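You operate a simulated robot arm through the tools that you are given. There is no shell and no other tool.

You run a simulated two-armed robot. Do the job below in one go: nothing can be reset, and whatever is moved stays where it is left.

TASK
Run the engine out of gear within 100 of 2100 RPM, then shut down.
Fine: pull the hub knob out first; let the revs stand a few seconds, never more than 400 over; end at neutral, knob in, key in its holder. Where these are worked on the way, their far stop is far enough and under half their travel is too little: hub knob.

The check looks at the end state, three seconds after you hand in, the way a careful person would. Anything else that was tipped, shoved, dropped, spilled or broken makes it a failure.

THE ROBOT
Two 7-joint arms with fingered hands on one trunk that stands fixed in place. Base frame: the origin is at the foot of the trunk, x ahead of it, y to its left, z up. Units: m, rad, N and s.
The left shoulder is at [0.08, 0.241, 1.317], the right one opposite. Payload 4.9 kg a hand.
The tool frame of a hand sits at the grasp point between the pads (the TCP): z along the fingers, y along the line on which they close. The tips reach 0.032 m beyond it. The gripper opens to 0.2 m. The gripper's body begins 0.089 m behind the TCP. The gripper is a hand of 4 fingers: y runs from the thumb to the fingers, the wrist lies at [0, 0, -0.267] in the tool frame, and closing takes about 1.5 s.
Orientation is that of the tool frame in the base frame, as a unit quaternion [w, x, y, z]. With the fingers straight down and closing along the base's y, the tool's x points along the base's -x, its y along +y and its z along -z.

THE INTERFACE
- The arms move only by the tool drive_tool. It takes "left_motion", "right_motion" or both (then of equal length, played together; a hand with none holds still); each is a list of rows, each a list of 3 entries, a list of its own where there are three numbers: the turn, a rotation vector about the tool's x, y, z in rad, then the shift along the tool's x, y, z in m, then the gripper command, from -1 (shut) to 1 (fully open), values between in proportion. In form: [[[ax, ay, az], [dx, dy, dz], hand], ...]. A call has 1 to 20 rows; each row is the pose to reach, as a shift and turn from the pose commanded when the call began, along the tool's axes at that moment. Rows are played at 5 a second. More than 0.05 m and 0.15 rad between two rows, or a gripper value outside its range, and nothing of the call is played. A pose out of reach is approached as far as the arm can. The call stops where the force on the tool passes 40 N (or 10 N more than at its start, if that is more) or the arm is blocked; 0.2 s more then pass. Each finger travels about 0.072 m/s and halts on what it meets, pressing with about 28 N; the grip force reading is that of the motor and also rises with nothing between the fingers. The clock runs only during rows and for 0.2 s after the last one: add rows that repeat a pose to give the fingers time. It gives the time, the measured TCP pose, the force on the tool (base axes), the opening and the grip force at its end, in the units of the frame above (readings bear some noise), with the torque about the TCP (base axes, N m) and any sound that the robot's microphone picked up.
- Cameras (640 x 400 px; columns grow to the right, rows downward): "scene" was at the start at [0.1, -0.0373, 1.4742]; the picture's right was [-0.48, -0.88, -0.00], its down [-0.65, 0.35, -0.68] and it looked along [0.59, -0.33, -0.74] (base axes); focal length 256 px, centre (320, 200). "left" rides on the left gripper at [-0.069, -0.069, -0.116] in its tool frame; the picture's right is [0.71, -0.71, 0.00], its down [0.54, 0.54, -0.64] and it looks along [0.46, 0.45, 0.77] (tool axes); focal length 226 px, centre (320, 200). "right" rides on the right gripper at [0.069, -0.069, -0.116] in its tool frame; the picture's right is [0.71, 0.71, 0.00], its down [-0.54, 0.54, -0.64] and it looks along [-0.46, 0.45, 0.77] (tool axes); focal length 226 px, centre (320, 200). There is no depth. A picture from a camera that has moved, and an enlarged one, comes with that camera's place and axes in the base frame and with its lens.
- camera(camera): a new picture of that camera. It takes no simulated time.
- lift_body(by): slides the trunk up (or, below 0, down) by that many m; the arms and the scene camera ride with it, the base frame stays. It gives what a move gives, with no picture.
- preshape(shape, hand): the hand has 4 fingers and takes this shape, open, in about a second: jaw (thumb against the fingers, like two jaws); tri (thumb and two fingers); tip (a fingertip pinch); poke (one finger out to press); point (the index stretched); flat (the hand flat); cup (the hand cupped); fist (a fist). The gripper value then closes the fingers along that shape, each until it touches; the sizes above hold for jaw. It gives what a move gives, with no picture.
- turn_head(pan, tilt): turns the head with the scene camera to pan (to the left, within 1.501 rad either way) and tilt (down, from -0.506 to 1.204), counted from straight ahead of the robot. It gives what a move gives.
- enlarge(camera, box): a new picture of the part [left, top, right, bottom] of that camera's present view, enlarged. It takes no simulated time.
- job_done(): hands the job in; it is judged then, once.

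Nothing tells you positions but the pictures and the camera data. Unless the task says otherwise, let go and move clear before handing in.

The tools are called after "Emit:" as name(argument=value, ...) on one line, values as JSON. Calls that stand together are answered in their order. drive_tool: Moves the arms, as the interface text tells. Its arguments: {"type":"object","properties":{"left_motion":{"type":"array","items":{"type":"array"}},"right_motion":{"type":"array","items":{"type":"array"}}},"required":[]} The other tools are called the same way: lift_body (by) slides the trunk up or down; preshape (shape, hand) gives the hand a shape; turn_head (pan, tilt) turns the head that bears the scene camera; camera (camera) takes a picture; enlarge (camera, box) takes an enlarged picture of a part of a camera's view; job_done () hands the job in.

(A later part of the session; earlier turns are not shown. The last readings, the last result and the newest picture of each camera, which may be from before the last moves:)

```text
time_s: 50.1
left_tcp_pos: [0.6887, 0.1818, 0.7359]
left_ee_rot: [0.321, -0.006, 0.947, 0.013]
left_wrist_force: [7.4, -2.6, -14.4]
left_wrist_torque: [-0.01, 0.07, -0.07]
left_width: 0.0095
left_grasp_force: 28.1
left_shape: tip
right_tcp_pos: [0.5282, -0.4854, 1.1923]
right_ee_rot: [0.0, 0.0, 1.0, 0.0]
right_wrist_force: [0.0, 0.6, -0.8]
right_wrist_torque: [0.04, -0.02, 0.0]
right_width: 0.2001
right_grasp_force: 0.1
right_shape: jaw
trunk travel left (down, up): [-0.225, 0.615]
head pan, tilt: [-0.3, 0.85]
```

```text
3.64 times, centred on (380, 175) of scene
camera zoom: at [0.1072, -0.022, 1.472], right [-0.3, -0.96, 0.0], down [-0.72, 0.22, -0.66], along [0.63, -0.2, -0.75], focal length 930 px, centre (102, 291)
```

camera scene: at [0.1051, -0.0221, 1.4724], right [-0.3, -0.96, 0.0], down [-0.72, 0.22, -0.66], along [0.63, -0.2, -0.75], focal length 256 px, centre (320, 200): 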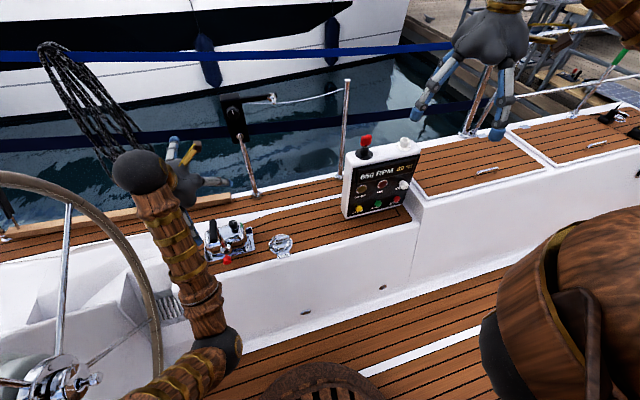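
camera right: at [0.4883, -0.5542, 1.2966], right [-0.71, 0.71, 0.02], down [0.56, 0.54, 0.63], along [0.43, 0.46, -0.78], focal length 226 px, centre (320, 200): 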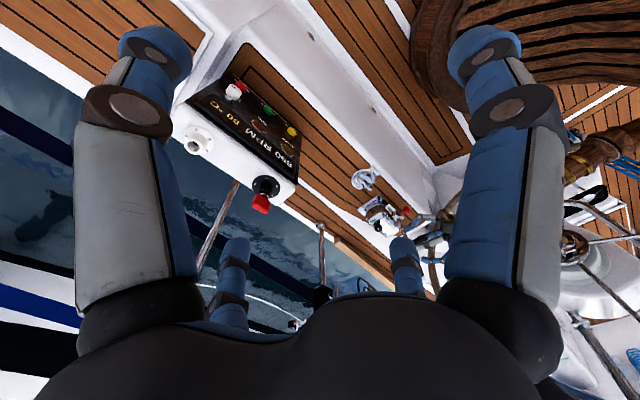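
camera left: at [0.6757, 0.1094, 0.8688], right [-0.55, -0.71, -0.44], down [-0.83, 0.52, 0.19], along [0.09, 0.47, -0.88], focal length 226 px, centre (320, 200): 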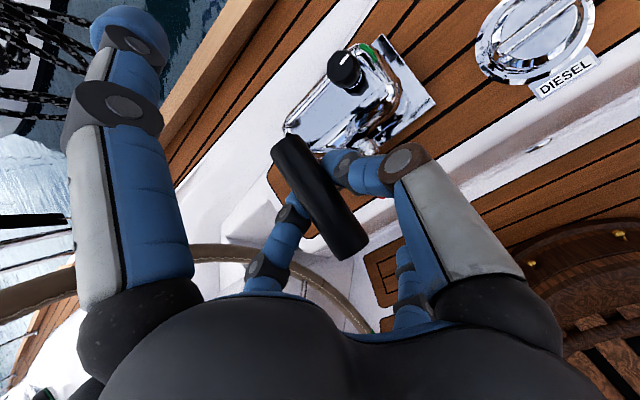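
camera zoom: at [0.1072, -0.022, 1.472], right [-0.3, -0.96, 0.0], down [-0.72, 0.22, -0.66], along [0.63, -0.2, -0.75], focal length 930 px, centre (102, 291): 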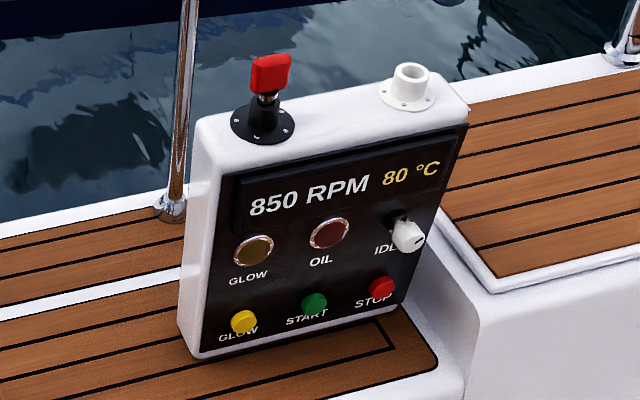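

The handle is caged between the fingers and the panel still shows 850 RPM at 80 °C. With the hub knob out, I'll swing the lever slowly toward -y by about 10° and watch the revs.

Emit:
drive_tool(left_motion=[[[0, 0, 0], [0.0001, -0.0073, -0.0001], -1], [[0, 0, 0], [0.0004, -0.0146, 0.0001], -1], [[0, 0, 0], [0.001, -0.0218, 0.0005], -1], [[0, 0, 0], [0.0017, -0.029, 0.0011], -1], [[0, 0, 0], [0.0017, -0.029, 0.0011], -1]])

Emit:
enlarge(camera="scene", box=[330, 120, 430, 230])

Emit:
camera(camera="left")

```text
time_s: 51.3
left_tcp_pos: [0.6896, 0.1551, 0.7348]
left_ee_rot: [0.32, -0.008, 0.947, 0.013]
left_wrist_force: [7.5, 8.8, -27.0]
left_wrist_torque: [0.26, 0.17, 0.03]
left_width: 0.0082
left_grasp_force: 27.8
left_shape: tip
right_tcp_pos: [0.5292, -0.4837, 1.1912]
right_ee_rot: [-0.002, -0.002, 1.0, -0.001]
right_wrist_force: [0.0, -0.7, -0.3]
right_wrist_torque: [0.01, 0.02, 0.01]
right_width: 0.1998
right_grasp_force: 0.1
right_shape: jaw
trunk travel left (down, up): [-0.225, 0.615]
head pan, tilt: [-0.3, 0.85]
```

```text
3.64 times, centred on (380, 175) of scene
camera zoom: at [0.1087, -0.0206, 1.472], right [-0.3, -0.96, 0.0], down [-0.72, 0.22, -0.66], along [0.63, -0.2, -0.75], focal length 930 px, centre (102, 291)
```

zoom: 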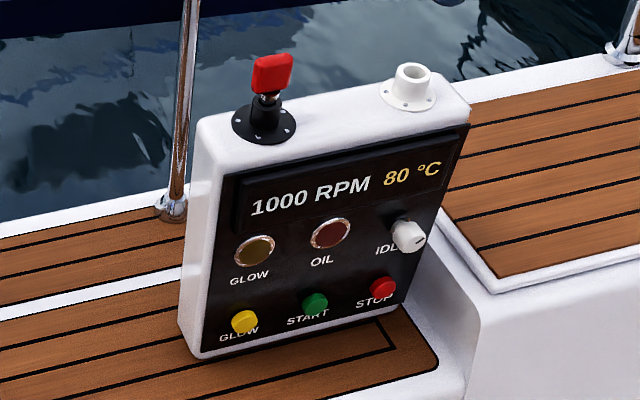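

```text
taken
camera left: at [0.6762, 0.0819, 0.8658], right [-0.55, -0.71, -0.44], down [-0.83, 0.52, 0.19], along [0.09, 0.47, -0.88], focal length 226 px, centre (320, 200)
```

left: 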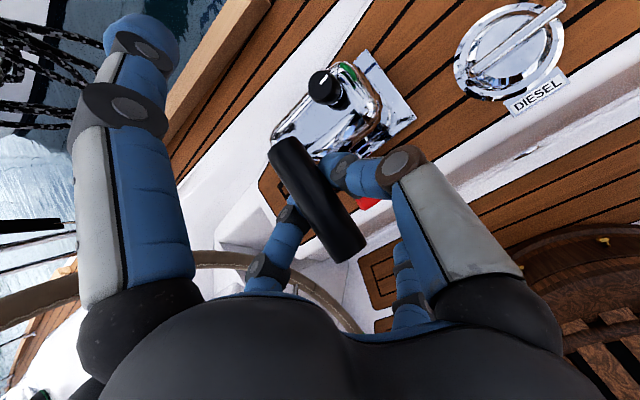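

The revs rose to 1000 at about 10°. I'll loosen the cage slightly to reduce the strain and keep going in small steps.

Emit:
drive_tool(left_motion=[[[0, 0, 0], [0.0015, 0, 0.002], -0.85], [[0, 0, 0], [0.0018, -0.005, 0.0027], -0.85], [[0, 0, 0], [0.0024, -0.0101, 0.0032], -0.85], [[0, 0, 0], [0.0034, -0.0143, 0.0041], -0.85], [[0, 0, 0], [0.0034, -0.0143, 0.0041], -0.85], [[0, 0, 0], [0.0034, -0.0143, 0.0041], -0.85]])

Emit:
enlarge(camera="scene", box=[330, 120, 430, 230])

```text
time_s: 52.7
left_tcp_pos: [0.6878, 0.1384, 0.731]
left_ee_rot: [0.323, -0.007, 0.946, 0.012]
left_wrist_force: [-3.7, 2.7, 0.4]
left_wrist_torque: [0.09, 0.03, 0.1]
left_width: 0.0154
left_grasp_force: 0.1
left_shape: tip
right_tcp_pos: [0.5256, -0.484, 1.1936]
right_ee_rot: [0.001, -0.001, 1.0, 0.0]
right_wrist_force: [0.0, 0.1, -0.6]
right_wrist_torque: [0.03, -0.01, 0.0]
right_width: 0.1999
right_grasp_force: 0.0
right_shape: jaw
trunk travel left (down, up): [-0.225, 0.615]
head pan, tilt: [-0.3, 0.85]
```

```text
3.64 times, centred on (380, 175) of scene
camera zoom: at [0.1047, -0.0219, 1.4724], right [-0.3, -0.96, 0.0], down [-0.72, 0.22, -0.66], along [0.63, -0.2, -0.75], focal length 930 px, centre (102, 291)
```

zoom: 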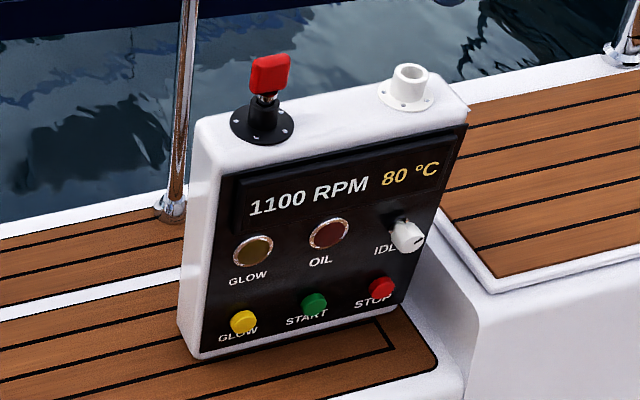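

1100 RPM at roughly 15°, with light forces now. Another 10°.

Emit:
drive_tool(left_motion=[[[0, 0, 0], [0.0014, -0.007, 0.0016], -0.85], [[0, 0, 0], [0.0028, -0.014, 0.0034], -0.85], [[0, 0, 0], [0.0044, -0.021, 0.0052], -0.85], [[0, 0, 0], [0.0061, -0.0276, 0.0071], -0.85], [[0, 0, 0], [0.0061, -0.0276, 0.0071], -0.85], [[0, 0, 0], [0.0061, -0.0276, 0.0071], -0.85]])

Emit:
enlarge(camera="scene", box=[330, 120, 430, 230])

Emit:
camera(camera="left")

```text
time_s: 54.1
left_tcp_pos: [0.6883, 0.1123, 0.7214]
left_ee_rot: [0.322, -0.007, 0.947, 0.012]
left_wrist_force: [-0.9, 1.3, -1.8]
left_wrist_torque: [0.01, 0.01, 0.07]
left_width: 0.0156
left_grasp_force: 0.0
left_shape: tip
right_tcp_pos: [0.527, -0.4847, 1.1931]
right_ee_rot: [0.0, 0.0, 1.0, 0.0]
right_wrist_force: [0.6, 0.1, 0.0]
right_wrist_torque: [0.0, 0.02, 0.01]
right_width: 0.2001
right_grasp_force: 0.1
right_shape: jaw
trunk travel left (down, up): [-0.225, 0.615]
head pan, tilt: [-0.3, 0.85]
```

```text
3.64 times, centred on (380, 175) of scene
camera zoom: at [0.1052, -0.0219, 1.4724], right [-0.3, -0.96, 0.0], down [-0.72, 0.22, -0.66], along [0.63, -0.2, -0.75], focal length 930 px, centre (102, 291)
```

zoom: 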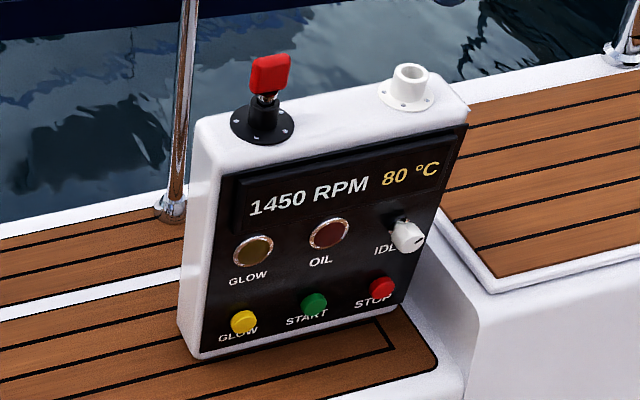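

```text
taken
camera left: at [0.6746, 0.039, 0.8538], right [-0.55, -0.71, -0.44], down [-0.83, 0.52, 0.19], along [0.1, 0.47, -0.88], focal length 226 px, centre (320, 200)
```

left: 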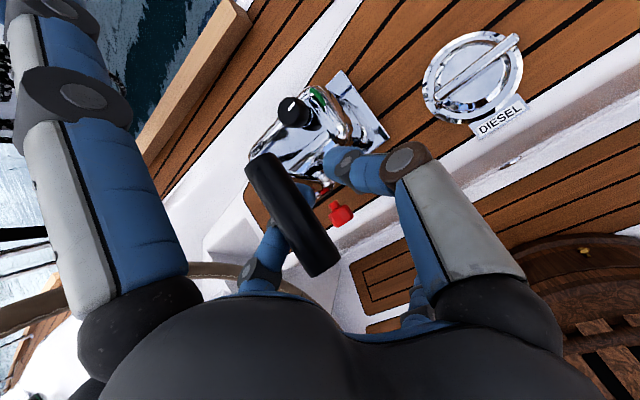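

1450 RPM. Another 10° along the arc, then I'll check again.

Emit:
drive_tool(left_motion=[[[0, 0, 0], [0.002, -0.0066, 0.0025], -0.85], [[0, 0, 0], [0.0043, -0.0131, 0.0052], -0.85], [[0, 0, 0], [0.0066, -0.0194, 0.008], -0.85], [[0, 0, 0], [0.009, -0.0255, 0.0109], -0.85], [[0, 0, 0], [0.009, -0.0255, 0.0109], -0.85], [[0, 0, 0], [0.009, -0.0255, 0.0109], -0.85]])

Emit:
enlarge(camera="scene", box=[330, 120, 430, 230])

Emit:
camera(camera="left")

```text
time_s: 55.5
left_tcp_pos: [0.6887, 0.0858, 0.7066]
left_ee_rot: [0.321, -0.007, 0.947, 0.011]
left_wrist_force: [-0.2, 1.9, -0.3]
left_wrist_torque: [-0.02, -0.01, 0.01]
left_width: 0.0155
left_grasp_force: 0.2
left_shape: tip
right_tcp_pos: [0.5268, -0.4839, 1.1931]
right_ee_rot: [0.001, 0.0, 1.0, 0.0]
right_wrist_force: [-0.3, -0.7, 0.6]
right_wrist_torque: [-0.03, -0.01, 0.0]
right_width: 0.1999
right_grasp_force: 0.0
right_shape: jaw
trunk travel left (down, up): [-0.225, 0.615]
head pan, tilt: [-0.3, 0.85]
```

```text
3.64 times, centred on (380, 175) of scene
camera zoom: at [0.1051, -0.0219, 1.4724], right [-0.3, -0.96, 0.0], down [-0.72, 0.22, -0.66], along [0.63, -0.2, -0.75], focal length 930 px, centre (102, 291)
```

zoom: 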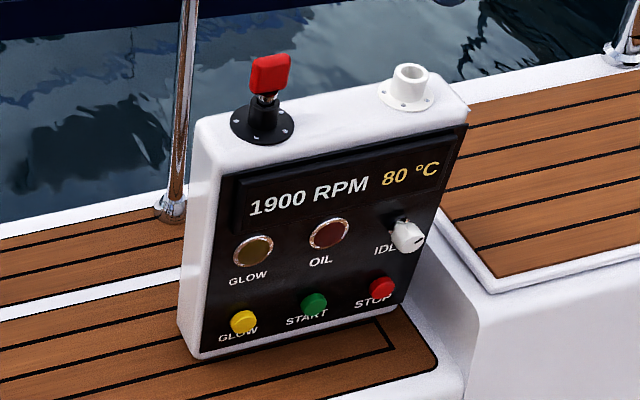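

```text
taken
camera left: at [0.6743, 0.0139, 0.8391], right [-0.55, -0.71, -0.44], down [-0.83, 0.52, 0.19], along [0.1, 0.47, -0.88], focal length 226 px, centre (320, 200)
```

left: 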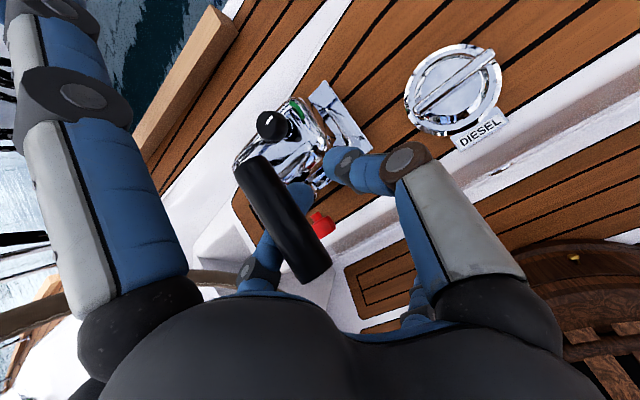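

1900 RPM. I'll hold a second to see whether it is still climbing.

Emit:
drive_tool(left_motion=[[[0, 0, 0], [0, 0, 0], -0.85], [[0, 0, 0], [0, 0, 0], -0.85], [[0, 0, 0], [0, 0, 0], -0.85], [[0, 0, 0], [0, 0, 0], -0.85]])

Emit:
enlarge(camera="scene", box=[330, 120, 430, 230])

```text
time_s: 56.5
left_tcp_pos: [0.6894, 0.0867, 0.7076]
left_ee_rot: [0.322, -0.007, 0.947, 0.011]
left_wrist_force: [0.7, 2.2, -0.1]
left_wrist_torque: [-0.05, -0.01, -0.06]
left_width: 0.0152
left_grasp_force: 0.0
left_shape: tip
right_tcp_pos: [0.5266, -0.4835, 1.1943]
right_ee_rot: [-0.001, 0.0, 1.0, 0.0]
right_wrist_force: [-0.8, 0.7, -0.5]
right_wrist_torque: [0.0, -0.02, 0.01]
right_width: 0.1996
right_grasp_force: 0.1
right_shape: jaw
trunk travel left (down, up): [-0.225, 0.615]
head pan, tilt: [-0.3, 0.85]
```

```text
3.64 times, centred on (380, 175) of scene
camera zoom: at [0.1052, -0.022, 1.4724], right [-0.3, -0.96, 0.0], down [-0.72, 0.22, -0.66], along [0.63, -0.2, -0.75], focal length 930 px, centre (102, 291)
```

zoom: 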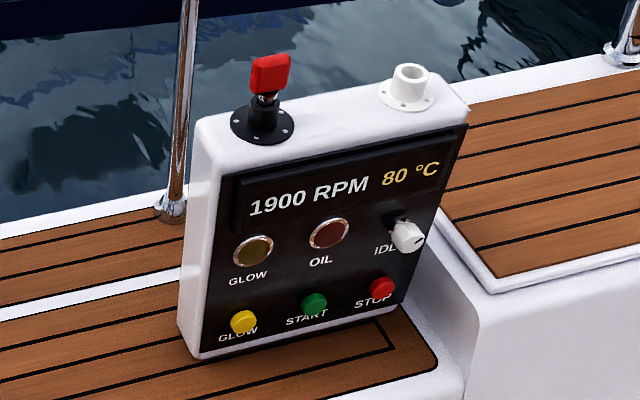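

Steady at 1900 RPM. The slope is roughly 45 RPM per degree, so I'll add about 4.4°.

Emit:
drive_tool(left_motion=[[[0, 0, 0], [0.0023, -0.0052, 0.0029], -0.85], [[0, 0, 0], [0.0047, -0.0104, 0.0059], -0.85], [[0, 0, 0], [0.0047, -0.0104, 0.0059], -0.85], [[0, 0, 0], [0.0047, -0.0104, 0.0059], -0.85]])

Emit:
enlarge(camera="scene", box=[330, 120, 430, 230])

```text
time_s: 57.5
left_tcp_pos: [0.6882, 0.0764, 0.6993]
left_ee_rot: [0.323, -0.008, 0.946, 0.012]
left_wrist_force: [-0.3, 2.8, 0.3]
left_wrist_torque: [-0.03, 0.03, 0.01]
left_width: 0.0155
left_grasp_force: 0.0
left_shape: tip
right_tcp_pos: [0.5265, -0.4843, 1.1932]
right_ee_rot: [0.0, -0.001, 1.0, 0.0]
right_wrist_force: [-0.6, 0.1, 0.3]
right_wrist_torque: [-0.01, -0.03, 0.02]
right_width: 0.1998
right_grasp_force: 0.1
right_shape: jaw
trunk travel left (down, up): [-0.225, 0.615]
head pan, tilt: [-0.3, 0.85]
```

```text
3.64 times, centred on (380, 175) of scene
camera zoom: at [0.1051, -0.0219, 1.4724], right [-0.3, -0.96, 0.0], down [-0.72, 0.22, -0.66], along [0.63, -0.2, -0.75], focal length 930 px, centre (102, 291)
```

zoom: 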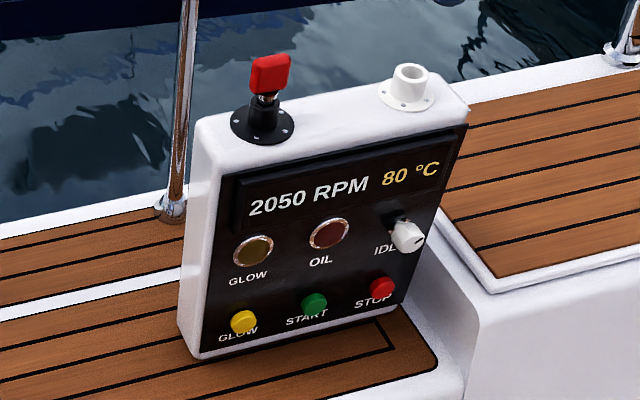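

2050 RPM. One small nudge toward 2100, then I'll hold.

Emit:
drive_tool(left_motion=[[[0, 0, 0], [0.0012, -0.0025, 0.0015], -0.85], [[0, 0, 0], [0.0012, -0.0025, 0.0015], -0.85], [[0, 0, 0], [0.0012, -0.0025, 0.0015], -0.85], [[0, 0, 0], [0.0012, -0.0025, 0.0015], -0.85]])

Emit:
enlarge(camera="scene", box=[330, 120, 430, 230])

```text
time_s: 58.5
left_tcp_pos: [0.6905, 0.0734, 0.6968]
left_ee_rot: [0.323, -0.007, 0.946, 0.012]
left_wrist_force: [-0.3, 2.9, -0.5]
left_wrist_torque: [-0.06, -0.01, -0.01]
left_width: 0.0155
left_grasp_force: 0.1
left_shape: tip
right_tcp_pos: [0.5264, -0.4842, 1.1936]
right_ee_rot: [0.0, -0.001, 1.0, 0.0]
right_wrist_force: [0.6, -0.1, 1.0]
right_wrist_torque: [0.02, 0.01, 0.0]
right_width: 0.1998
right_grasp_force: 0.1
right_shape: jaw
trunk travel left (down, up): [-0.225, 0.615]
head pan, tilt: [-0.3, 0.85]
```

```text
3.64 times, centred on (380, 175) of scene
camera zoom: at [0.1051, -0.0219, 1.4724], right [-0.3, -0.96, 0.0], down [-0.72, 0.22, -0.66], along [0.63, -0.2, -0.75], focal length 930 px, centre (102, 291)
```

zoom: 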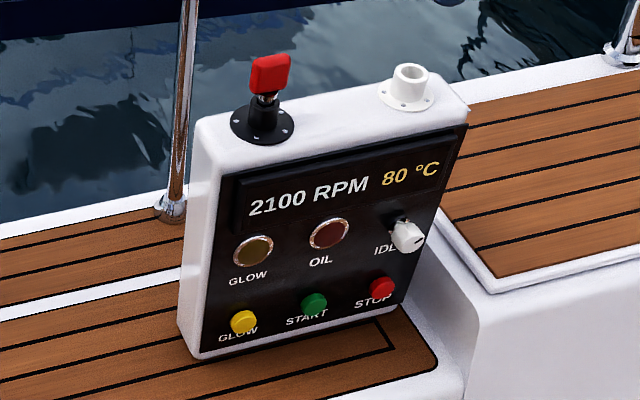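

The panel reads 2100 RPM. I'll hold here for several seconds.

Emit:
drive_tool(left_motion=[[[0, 0, 0], [0, 0, 0], -0.85], [[0, 0, 0], [0, 0, 0], -0.85], [[0, 0, 0], [0, 0, 0], -0.85], [[0, 0, 0], [0, 0, 0], -0.85], [[0, 0, 0], [0, 0, 0], -0.85], [[0, 0, 0], [0, 0, 0], -0.85], [[0, 0, 0], [0, 0, 0], -0.85], [[0, 0, 0], [0, 0, 0], -0.85], [[0, 0, 0], [0, 0, 0], -0.85], [[0, 0, 0], [0, 0, 0], -0.85], [[0, 0, 0], [0, 0, 0], -0.85], [[0, 0, 0], [0, 0, 0], -0.85], [[0, 0, 0], [0, 0, 0], -0.85], [[0, 0, 0], [0, 0, 0], -0.85], [[0, 0, 0], [0, 0, 0], -0.85], [[0, 0, 0], [0, 0, 0], -0.85], [[0, 0, 0], [0, 0, 0], -0.85], [[0, 0, 0], [0, 0, 0], -0.85], [[0, 0, 0], [0, 0, 0], -0.85], [[0, 0, 0], [0, 0, 0], -0.85]])

Emit:
enlarge(camera="scene", box=[330, 120, 430, 230])

Emit:
drive_tool(left_motion=[[[0, 0, 0], [0, 0, 0], -0.85], [[0, 0, 0], [0, 0, 0], -0.85], [[0, 0, 0], [0, 0, 0], -0.85], [[0, 0, 0], [0, 0, 0], -0.85], [[0, 0, 0], [0, 0, 0], -0.85], [[0, 0, 0], [0, 0, 0], -0.85], [[0, 0, 0], [0, 0, 0], -0.85], [[0, 0, 0], [0, 0, 0], -0.85], [[0, 0, 0], [0, 0, 0], -0.85], [[0, 0, 0], [0, 0, 0], -0.85], [[0, 0, 0], [0, 0, 0], -0.85], [[0, 0, 0], [0, 0, 0], -0.85], [[0, 0, 0], [0, 0, 0], -0.85], [[0, 0, 0], [0, 0, 0], -0.85]])

Emit:
enlarge(camera="scene", box=[330, 120, 430, 230])

Emit:
enlarge(camera="scene", box=[170, 190, 290, 290])

Emit:
camera(camera="left")

```text
time_s: 62.7
left_tcp_pos: [0.6887, 0.0744, 0.6976]
left_ee_rot: [0.322, -0.008, 0.947, 0.012]
left_wrist_force: [-0.2, 2.9, -0.5]
left_wrist_torque: [-0.04, 0.0, -0.01]
left_width: 0.0154
left_grasp_force: 0.0
left_shape: tip
right_tcp_pos: [0.5269, -0.4851, 1.1928]
right_ee_rot: [-0.001, -0.001, 1.0, 0.0]
right_wrist_force: [0.3, -0.3, 0.2]
right_wrist_torque: [-0.02, 0.0, 0.0]
right_width: 0.1998
right_grasp_force: 0.0
right_shape: jaw
trunk travel left (down, up): [-0.225, 0.615]
head pan, tilt: [-0.3, 0.85]
```

```text
3.64 times, centred on (380, 175) of scene
camera zoom: at [0.1052, -0.022, 1.4724], right [-0.3, -0.96, 0.0], down [-0.72, 0.22, -0.66], along [0.63, -0.2, -0.75], focal length 930 px, centre (102, 291)
```

zoom: 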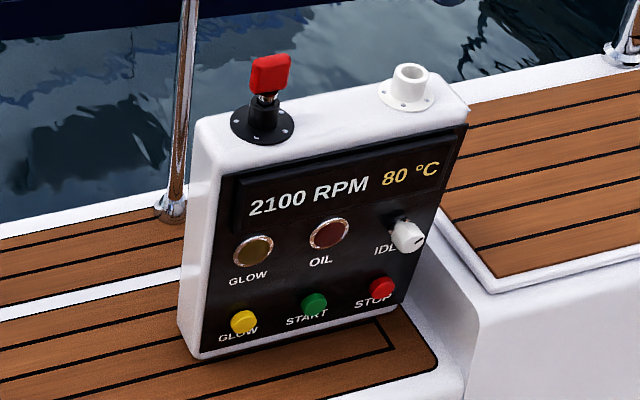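

```text
time_s: 65.7
left_tcp_pos: [0.6886, 0.0746, 0.697]
left_ee_rot: [0.323, -0.006, 0.946, 0.012]
left_wrist_force: [-0.5, 1.0, -1.4]
left_wrist_torque: [-0.04, -0.01, -0.03]
left_width: 0.0153
left_grasp_force: 0.1
left_shape: tip
right_tcp_pos: [0.5276, -0.4848, 1.1924]
right_ee_rot: [-0.001, -0.001, 1.0, 0.001]
right_wrist_force: [0.3, 1.2, -0.3]
right_wrist_torque: [0.02, 0.0, 0.0]
right_width: 0.1999
right_grasp_force: 0.1
right_shape: jaw
trunk travel left (down, up): [-0.225, 0.615]
head pan, tilt: [-0.3, 0.85]
```

```text
3.64 times, centred on (380, 175) of scene
camera zoom: at [0.1052, -0.022, 1.4724], right [-0.3, -0.96, 0.0], down [-0.72, 0.22, -0.66], along [0.63, -0.2, -0.75], focal length 930 px, centre (102, 291)
```

zoom: 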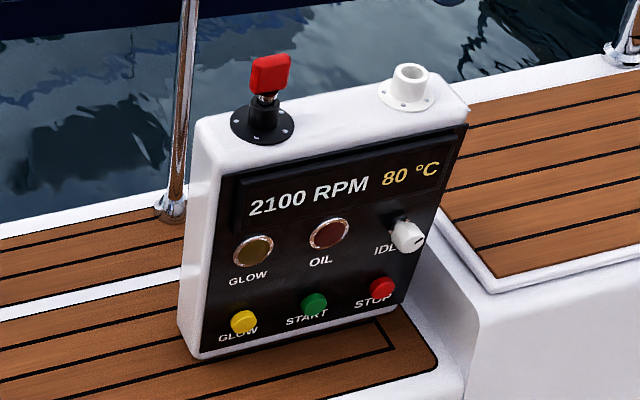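

```text
4.00 times, centred on (230, 240) of scene
camera zoom: at [0.1052, -0.022, 1.4724], right [-0.3, -0.96, 0.0], down [-0.72, 0.22, -0.66], along [0.63, -0.2, -0.75], focal length 1024 px, centre (680, 40)
```

zoom: 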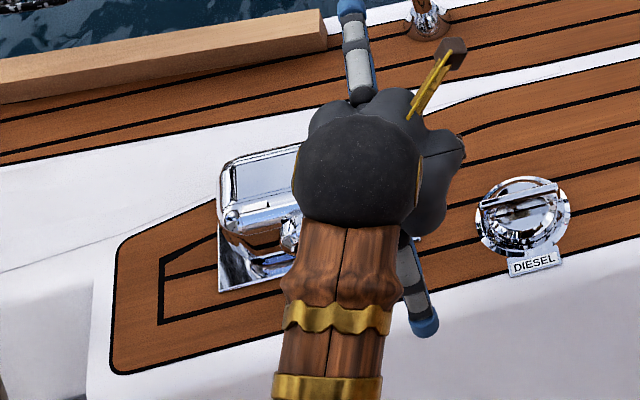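

```text
taken
camera left: at [0.6745, 0.0012, 0.829], right [-0.55, -0.71, -0.44], down [-0.83, 0.52, 0.19], along [0.1, 0.47, -0.88], focal length 226 px, centre (320, 200)
```

left: 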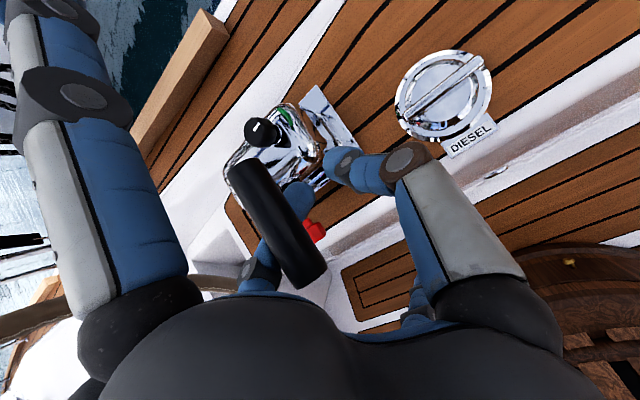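

Held at a steady 2100 RPM for about 8 seconds. Now I'll bring the lever back along its arc toward upright.

Emit:
drive_tool(left_motion=[[[0, 0, 0], [-0.0055, 0.0118, -0.0067], -0.85], [[0, 0, 0], [-0.0103, 0.0241, -0.0126], -0.85], [[0, 0, 0], [-0.0144, 0.0373, -0.0175], -0.85], [[0, 0, 0], [-0.0179, 0.0508, -0.0216], -0.85], [[0, 0, 0], [-0.0206, 0.0648, -0.0247], -0.85], [[0, 0, 0], [-0.0226, 0.079, -0.0267], -0.85], [[0, 0, 0], [-0.0238, 0.0935, -0.0278], -0.85], [[0, 0, 0], [-0.0243, 0.103, -0.0279], -0.85], [[0, 0, 0], [-0.0243, 0.103, -0.0279], -0.85]])

Emit:
enlarge(camera="scene", box=[330, 120, 430, 230])

Emit:
camera(camera="left")

Emit:
enlarge(camera="right", box=[340, 150, 440, 250])

```text
time_s: 67.7
left_tcp_pos: [0.689, 0.1763, 0.7356]
left_ee_rot: [0.323, -0.008, 0.946, 0.013]
left_wrist_force: [-0.8, -0.8, -0.4]
left_wrist_torque: [-0.04, 0.06, -0.01]
left_width: 0.0153
left_grasp_force: 0.0
left_shape: tip
right_tcp_pos: [0.5263, -0.4842, 1.1924]
right_ee_rot: [0.0, -0.001, 1.0, 0.0]
right_wrist_force: [1.0, 0.2, -0.5]
right_wrist_torque: [-0.02, 0.04, 0.0]
right_width: 0.1996
right_grasp_force: 0.0
right_shape: jaw
trunk travel left (down, up): [-0.225, 0.615]
head pan, tilt: [-0.3, 0.85]
```

```text
3.64 times, centred on (380, 175) of scene
camera zoom: at [0.1051, -0.0221, 1.4724], right [-0.3, -0.96, 0.0], down [-0.72, 0.22, -0.66], along [0.63, -0.2, -0.75], focal length 930 px, centre (102, 291)
```

zoom: 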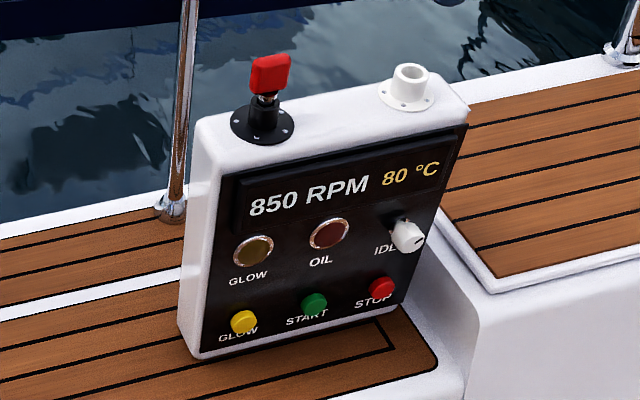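

```text
taken
camera left: at [0.6751, 0.1038, 0.868], right [-0.55, -0.71, -0.44], down [-0.83, 0.52, 0.19], along [0.1, 0.47, -0.88], focal length 226 px, centre (320, 200)
```

left: 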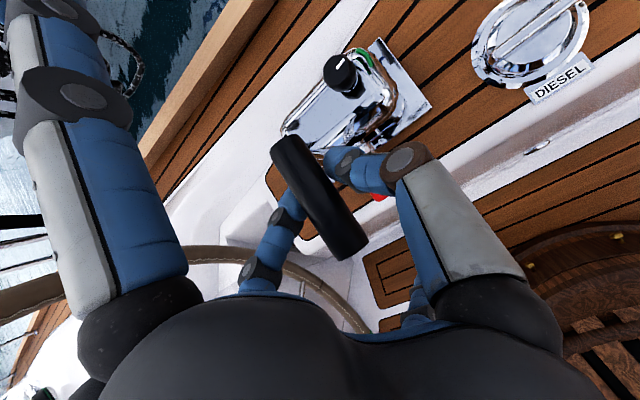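

```text
4.00 times, centred on (390, 200) of right
camera zoom: at [0.4562, -0.553, 1.3091], right [-0.71, 0.71, 0.0], down [0.54, 0.54, 0.64], along [0.45, 0.46, -0.77], focal length 904 px, centre (40, 200)
```

zoom: 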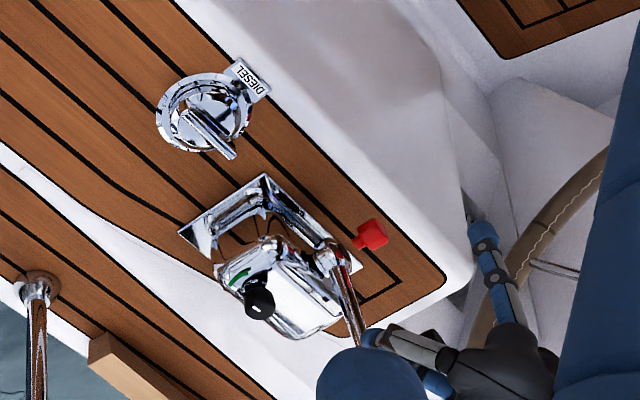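

Back to 850 RPM, with the lever about 5 mm short of its original position. I'll move the last bit and close the grip to centre it at the starting position.

Emit:
drive_tool(left_motion=[[[0, 0, 0], [0, 0.003, 0], -0.85], [[0, 0, 0], [0, 0.006, 0], -0.9], [[0, 0, 0], [0, 0.006, 0], -1], [[0, 0, 0], [0, 0.006, 0], -1], [[0, 0, 0], [0, 0.006, 0], -1]])

Emit:
camera(camera="left")

Emit:
enlarge(camera="scene", box=[330, 120, 430, 230])

```text
time_s: 68.9
left_tcp_pos: [0.6901, 0.1819, 0.7334]
left_ee_rot: [0.319, -0.007, 0.947, 0.013]
left_wrist_force: [7.0, -1.8, -14.2]
left_wrist_torque: [0.05, 0.07, 0.0]
left_width: 0.0036
left_grasp_force: 27.8
left_shape: tip
right_tcp_pos: [0.5282, -0.4857, 1.1916]
right_ee_rot: [-0.001, 0.0, 1.0, 0.0]
right_wrist_force: [0.0, 0.8, -0.1]
right_wrist_torque: [0.02, -0.03, -0.03]
right_width: 0.1996
right_grasp_force: 0.1
right_shape: jaw
trunk travel left (down, up): [-0.225, 0.615]
head pan, tilt: [-0.3, 0.85]
```

```text
taken
camera left: at [0.6759, 0.1092, 0.8656], right [-0.55, -0.71, -0.44], down [-0.83, 0.52, 0.19], along [0.09, 0.47, -0.88], focal length 226 px, centre (320, 200)
```

left: 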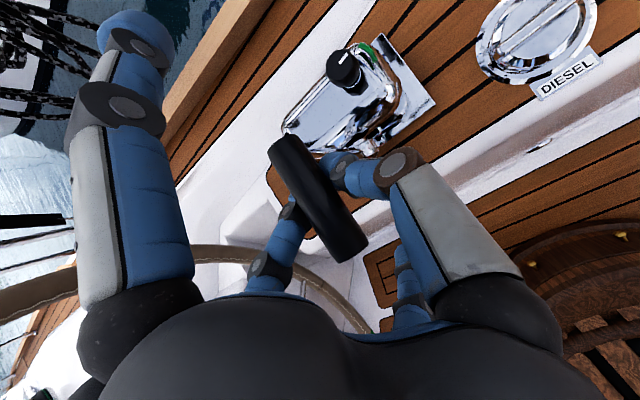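

```text
3.64 times, centred on (380, 175) of scene
camera zoom: at [0.1076, -0.0218, 1.472], right [-0.3, -0.96, 0.0], down [-0.72, 0.22, -0.66], along [0.63, -0.2, -0.75], focal length 930 px, centre (102, 291)
```

zoom: 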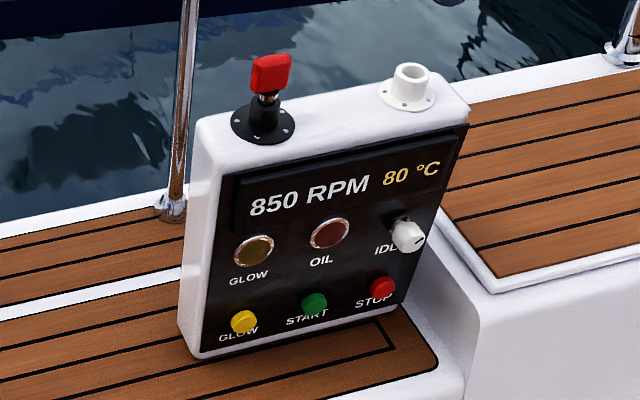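

The lever is back at its starting upright position at 850 RPM. I'll open, back away along the tool axis, and change to the poke shape for pushing the hub knob in.

Emit:
drive_tool(left_motion=[[[0, 0, 0], [0, 0, 0], -0.6], [[0, 0, 0], [0, 0, 0], -0.2], [[0, 0, 0], [0, 0, 0], 0], [[0, 0, 0], [0, 0, 0], 0], [[0, 0, 0], [0, 0, -0.03], 0], [[0, 0, 0], [0, 0, -0.065], 0], [[0, 0, 0], [0, 0, -0.1], 0], [[0, 0, 0], [0, 0, -0.13], 0]])

Emit:
camera(camera="left")

Emit:
preshape(hand="left", shape="poke")

Emit:
enlarge(camera="scene", box=[170, 190, 290, 290])

Emit:
enlarge(camera="right", box=[340, 150, 440, 250])

```text
time_s: 70.7
left_tcp_pos: [0.6105, 0.1776, 0.8389]
left_ee_rot: [0.322, -0.007, 0.947, 0.012]
left_wrist_force: [0.3, -0.5, 0.2]
left_wrist_torque: [0.04, 0.01, 0.0]
left_width: 0.0996
left_grasp_force: 0.0
left_shape: tip
right_tcp_pos: [0.5262, -0.4851, 1.193]
right_ee_rot: [0.0, 0.0, 1.0, 0.0]
right_wrist_force: [-0.1, 0.1, -0.8]
right_wrist_torque: [-0.01, -0.03, 0.0]
right_width: 0.1999
right_grasp_force: 0.0
right_shape: jaw
trunk travel left (down, up): [-0.225, 0.615]
head pan, tilt: [-0.3, 0.85]
```

```text
taken
camera left: at [0.5957, 0.1052, 0.9711], right [-0.55, -0.71, -0.44], down [-0.83, 0.52, 0.19], along [0.1, 0.47, -0.88], focal length 226 px, centre (320, 200)
```

left: 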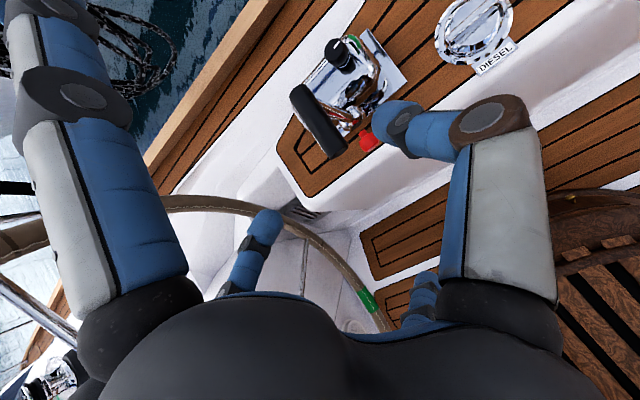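

```text
time_s: 71.6
left_tcp_pos: [0.6106, 0.178, 0.8394]
left_ee_rot: [0.322, -0.007, 0.947, 0.013]
left_wrist_force: [-0.1, 1.0, 0.4]
left_wrist_torque: [-0.03, 0.01, 0.02]
left_width: 0.0
left_grasp_force: 0.1
left_shape: poke
right_tcp_pos: [0.527, -0.4843, 1.1926]
right_ee_rot: [0.0, -0.001, 1.0, 0.0]
right_wrist_force: [-0.1, 0.6, 0.2]
right_wrist_torque: [-0.04, -0.02, -0.01]
right_width: 0.2
right_grasp_force: 0.1
right_shape: jaw
trunk travel left (down, up): [-0.225, 0.615]
head pan, tilt: [-0.3, 0.85]
```

```text
4.00 times, centred on (230, 240) of scene
camera zoom: at [0.105, -0.0221, 1.4724], right [-0.3, -0.96, 0.0], down [-0.72, 0.22, -0.66], along [0.63, -0.2, -0.75], focal length 1024 px, centre (680, 40)
```

zoom: 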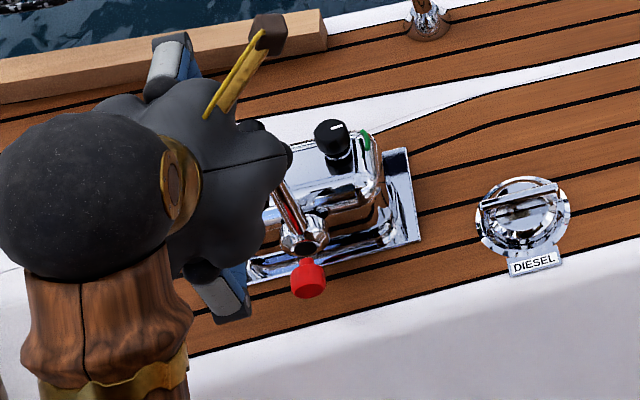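

```text
4.00 times, centred on (390, 200) of right
camera zoom: at [0.456, -0.553, 1.3092], right [-0.71, 0.71, 0.0], down [0.54, 0.54, 0.64], along [0.45, 0.46, -0.77], focal length 904 px, centre (40, 200)
```

zoom: 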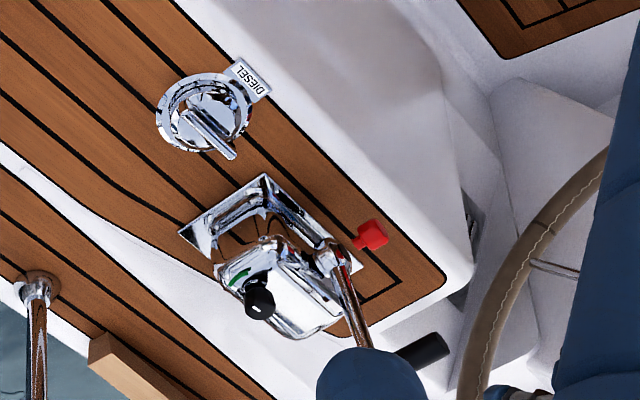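

Clear of the handle, and the lever sits where it began. I'll bring the poking finger around in front of the hub knob.

Emit:
drive_tool(left_motion=[[[0, 0, 0], [0.04, 0, 0.007], -1], [[0, -0.06, 0], [0.0802, 0, 0.0142], -1], [[0, -0.14, 0], [0.0985, -0.0006, 0.038], -1], [[0, -0.22, 0], [0.1167, -0.0012, 0.0619], -1], [[0, -0.3, 0], [0.129, -0.002, 0.09], -1], [[0, -0.37, 0], [0.1412, -0.0027, 0.1186], -1], [[0, -0.43, 0], [0.1568, -0.0039, 0.1621], -1], [[0, -0.43, 0], [0.1568, -0.0039, 0.1621], -1]])

Emit:
camera(camera="left")

Emit:
enlarge(camera="scene", box=[170, 190, 290, 290])

```text
time_s: 73.4
left_tcp_pos: [0.584, 0.1784, 0.6155]
left_ee_rot: [0.518, -0.004, 0.856, 0.013]
left_wrist_force: [0.2, -0.2, -0.3]
left_wrist_torque: [-0.02, 0.0, 0.02]
left_width: 0.0
left_grasp_force: 0.2
left_shape: poke
right_tcp_pos: [0.5267, -0.4837, 1.194]
right_ee_rot: [0.0, -0.001, 1.0, 0.0]
right_wrist_force: [-1.0, 0.5, -0.3]
right_wrist_torque: [0.03, 0.0, 0.0]
right_width: 0.1998
right_grasp_force: 0.0
right_shape: jaw
trunk travel left (down, up): [-0.225, 0.615]
head pan, tilt: [-0.3, 0.85]
```

```text
taken
camera left: at [0.5155, 0.1049, 0.7282], right [-0.31, -0.7, -0.64], down [-0.83, 0.53, -0.17], along [0.46, 0.48, -0.75], focal length 226 px, centre (320, 200)
```

left: 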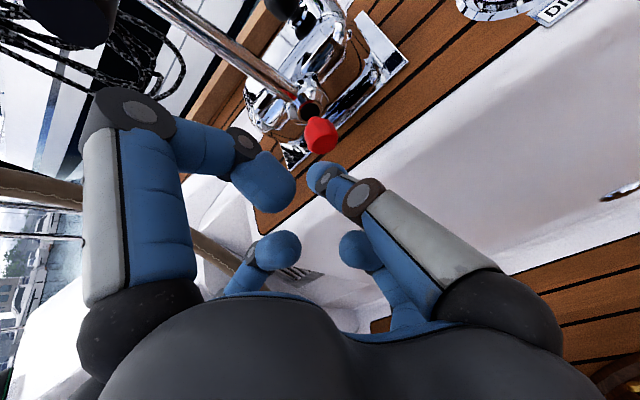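

```text
4.00 times, centred on (230, 240) of scene
camera zoom: at [0.1045, -0.022, 1.4724], right [-0.3, -0.96, 0.0], down [-0.72, 0.22, -0.66], along [0.63, -0.2, -0.75], focal length 1024 px, centre (680, 40)
```

zoom: 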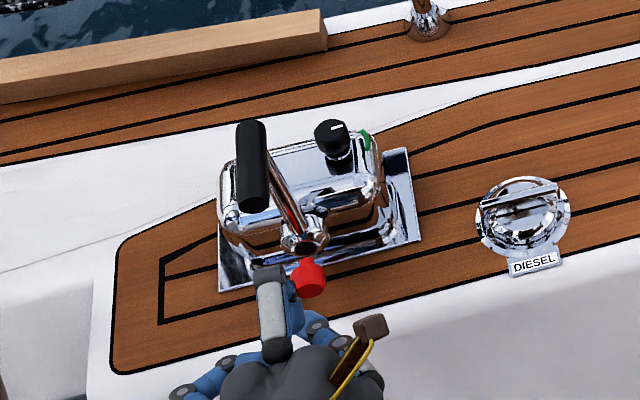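

The fingertip is in line with the knob but 3 cm too high. I'll lower it, then push the knob straight in along +x to its stop.

Emit:
drive_tool(left_motion=[[[0, 0, 0], [0.0207, -0.0017, 0.0222], -1], [[0, 0, 0], [0.0161, -0.0019, 0.031], -1], [[0, 0, 0], [0.0114, -0.0021, 0.0399], -1], [[0, 0, 0], [0.0091, -0.0022, 0.0444], -1], [[0, 0, 0], [0.0068, -0.0023, 0.0488], -1], [[0, 0, 0], [0.0045, -0.0024, 0.0533], -1], [[0, 0, 0], [0.0021, -0.0025, 0.0577], -1], [[0, 0, 0], [-0.0002, -0.0026, 0.0621], -1], [[0, 0, 0], [-0.0026, -0.0027, 0.0665], -1]])

Emit:
camera(camera="left")

Emit:
enlarge(camera="scene", box=[190, 210, 280, 280])

```text
time_s: 75.4
left_tcp_pos: [0.645, 0.1798, 0.5828]
left_ee_rot: [0.513, -0.005, 0.858, 0.014]
left_wrist_force: [-20.6, 7.3, -1.0]
left_wrist_torque: [0.09, 0.21, 0.25]
left_width: 0.0
left_grasp_force: 0.0
left_shape: poke
right_tcp_pos: [0.528, -0.484, 1.1926]
right_ee_rot: [-0.001, -0.002, 1.0, 0.0]
right_wrist_force: [-0.7, 0.4, -1.5]
right_wrist_torque: [-0.01, 0.03, -0.02]
right_width: 0.1998
right_grasp_force: 0.1
right_shape: jaw
trunk travel left (down, up): [-0.225, 0.615]
head pan, tilt: [-0.3, 0.85]
```

```text
taken
camera left: at [0.576, 0.1053, 0.696], right [-0.32, -0.7, -0.64], down [-0.83, 0.53, -0.16], along [0.45, 0.48, -0.75], focal length 226 px, centre (320, 200)
```

left: 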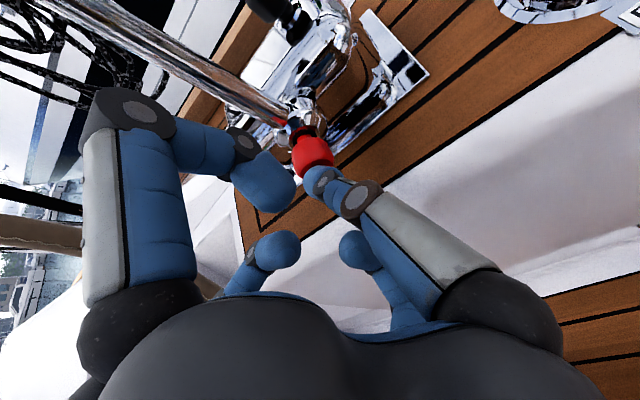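

```text
5.71 times, centred on (235, 245) of scene
camera zoom: at [0.1083, -0.0213, 1.4718], right [-0.29, -0.96, 0.0], down [-0.72, 0.22, -0.66], along [0.63, -0.19, -0.75], focal length 1462 px, centre (806, -57)
```

zoom: 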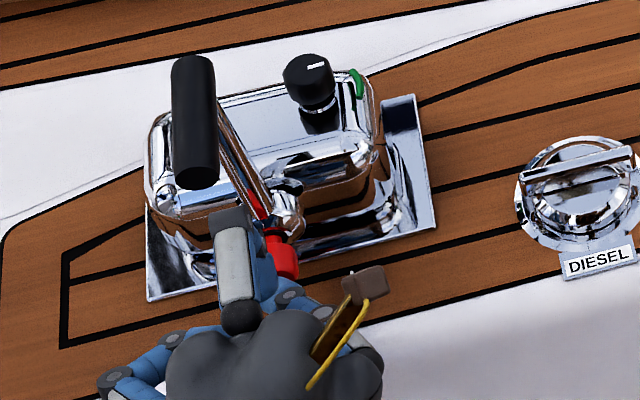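

The knob has moved in with about 20 N of resistance. A few more millimetres will confirm it is against its stop.

Emit:
drive_tool(left_motion=[[[0, 0, 0], [-0.0014, 0, 0.0027], -1], [[0, 0, 0], [-0.0028, 0, 0.0053], -1], [[0, 0, 0], [-0.0042, 0, 0.008], -1]])

Emit:
camera(camera="left")

Emit:
enlarge(camera="scene", box=[190, 210, 280, 280])

```text
time_s: 76.2
left_tcp_pos: [0.646, 0.174, 0.5809]
left_ee_rot: [0.512, -0.005, 0.859, 0.012]
left_wrist_force: [-27.1, 2.4, 4.8]
left_wrist_torque: [0.04, 0.11, 0.21]
left_width: 0.0001
left_grasp_force: 0.1
left_shape: poke
right_tcp_pos: [0.5235, -0.4852, 1.1959]
right_ee_rot: [-0.001, -0.001, 1.0, 0.0]
right_wrist_force: [-0.3, -0.1, -0.5]
right_wrist_torque: [0.01, -0.03, -0.02]
right_width: 0.2003
right_grasp_force: 0.2
right_shape: jaw
trunk travel left (down, up): [-0.225, 0.615]
head pan, tilt: [-0.3, 0.85]
stopped in row 3 (left hand): the force on the tool passed its limit at 43 N (the readings are from after the stop); the commanded pose is now the measured one
```

```text
taken
camera left: at [0.5779, 0.1008, 0.6959], right [-0.32, -0.7, -0.63], down [-0.83, 0.53, -0.16], along [0.45, 0.47, -0.76], focal length 226 px, centre (320, 200)
```

left: 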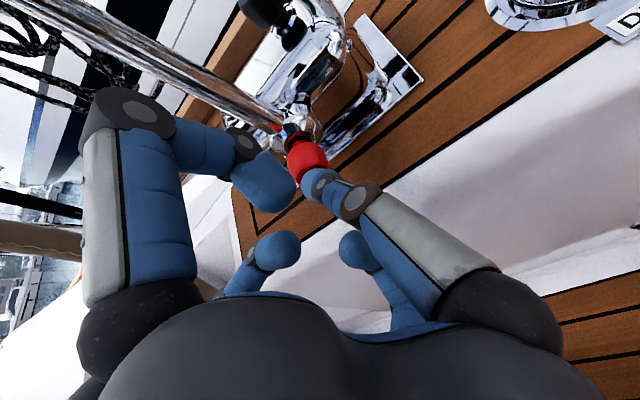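

```text
5.71 times, centred on (235, 245) of scene
camera zoom: at [0.1026, -0.0225, 1.4727], right [-0.3, -0.96, 0.0], down [-0.72, 0.22, -0.66], along [0.63, -0.2, -0.75], focal length 1462 px, centre (806, -57)
```

zoom: 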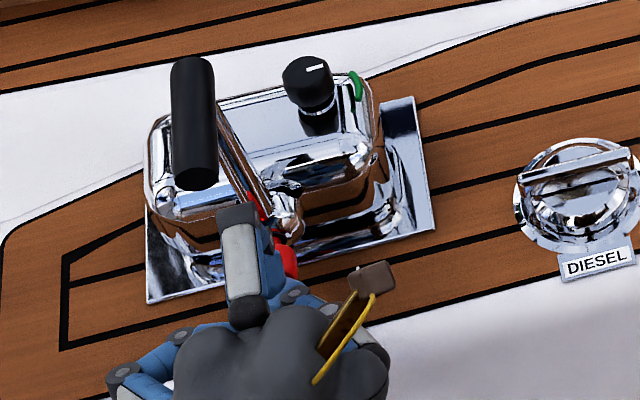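

The force passed 40 N, so the knob is at its stop. I'll retreat and compare it with the original picture.

Emit:
drive_tool(left_motion=[[[0, 0, 0], [0.005, 0.0008, -0.031], -1], [[0, 0, 0], [0.0103, 0.0016, -0.0625], -1]])

Emit:
camera(camera="left")

Emit:
enlarge(camera="scene", box=[190, 210, 280, 280])

Emit:
enlarge(camera="right", box=[340, 160, 420, 240])

```text
time_s: 76.6
left_tcp_pos: [0.6495, 0.1889, 0.6067]
left_ee_rot: [0.525, -0.003, 0.851, 0.018]
left_wrist_force: [0.6, 0.1, 3.7]
left_wrist_torque: [-0.03, 0.31, -0.03]
left_width: 0.0
left_grasp_force: 0.1
left_shape: poke
right_tcp_pos: [0.5346, -0.4805, 1.1925]
right_ee_rot: [-0.003, -0.001, 1.0, -0.002]
right_wrist_force: [-1.3, -1.1, 0.6]
right_wrist_torque: [0.06, -0.15, 0.01]
right_width: 0.2001
right_grasp_force: 0.0
right_shape: jaw
trunk travel left (down, up): [-0.225, 0.615]
head pan, tilt: [-0.3, 0.85]
stopped in row 2 (left hand): the force on the tool passed its limit at 42 N (the readings are from after the stop); the commanded pose is now the measured one
```

```text
taken
camera left: at [0.5785, 0.1153, 0.7176], right [-0.3, -0.7, -0.65], down [-0.83, 0.53, -0.18], along [0.47, 0.49, -0.74], focal length 226 px, centre (320, 200)
```

left: 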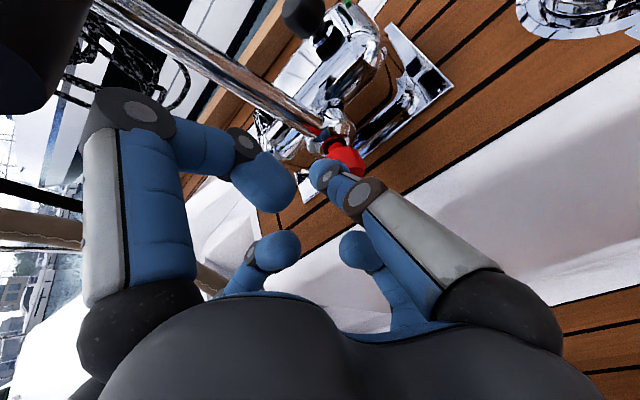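

```text
5.71 times, centred on (235, 245) of scene
camera zoom: at [0.1154, -0.0163, 1.4729], right [-0.3, -0.96, 0.01], down [-0.72, 0.22, -0.66], along [0.63, -0.2, -0.76], focal length 1462 px, centre (806, -57)
```

zoom: 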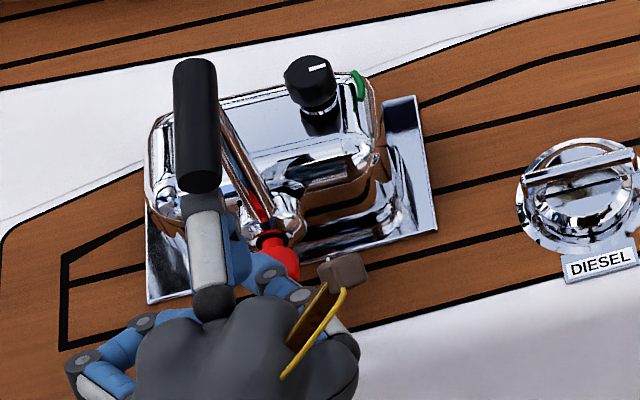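

```text
5.00 times, centred on (380, 200) of right
camera zoom: at [0.4651, -0.5483, 1.3096], right [-0.71, 0.71, 0.0], down [0.55, 0.54, 0.64], along [0.45, 0.45, -0.77], focal length 1130 px, centre (20, 200)
```

zoom: 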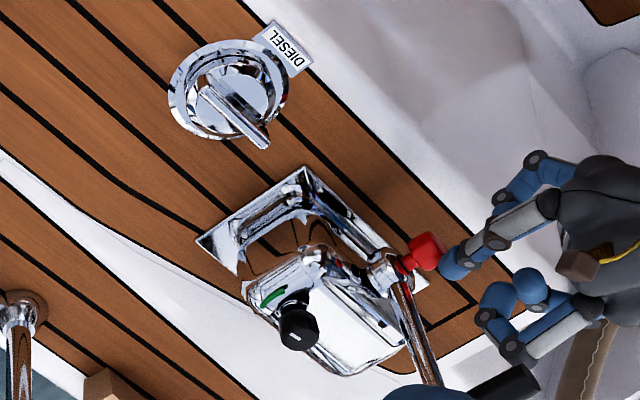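

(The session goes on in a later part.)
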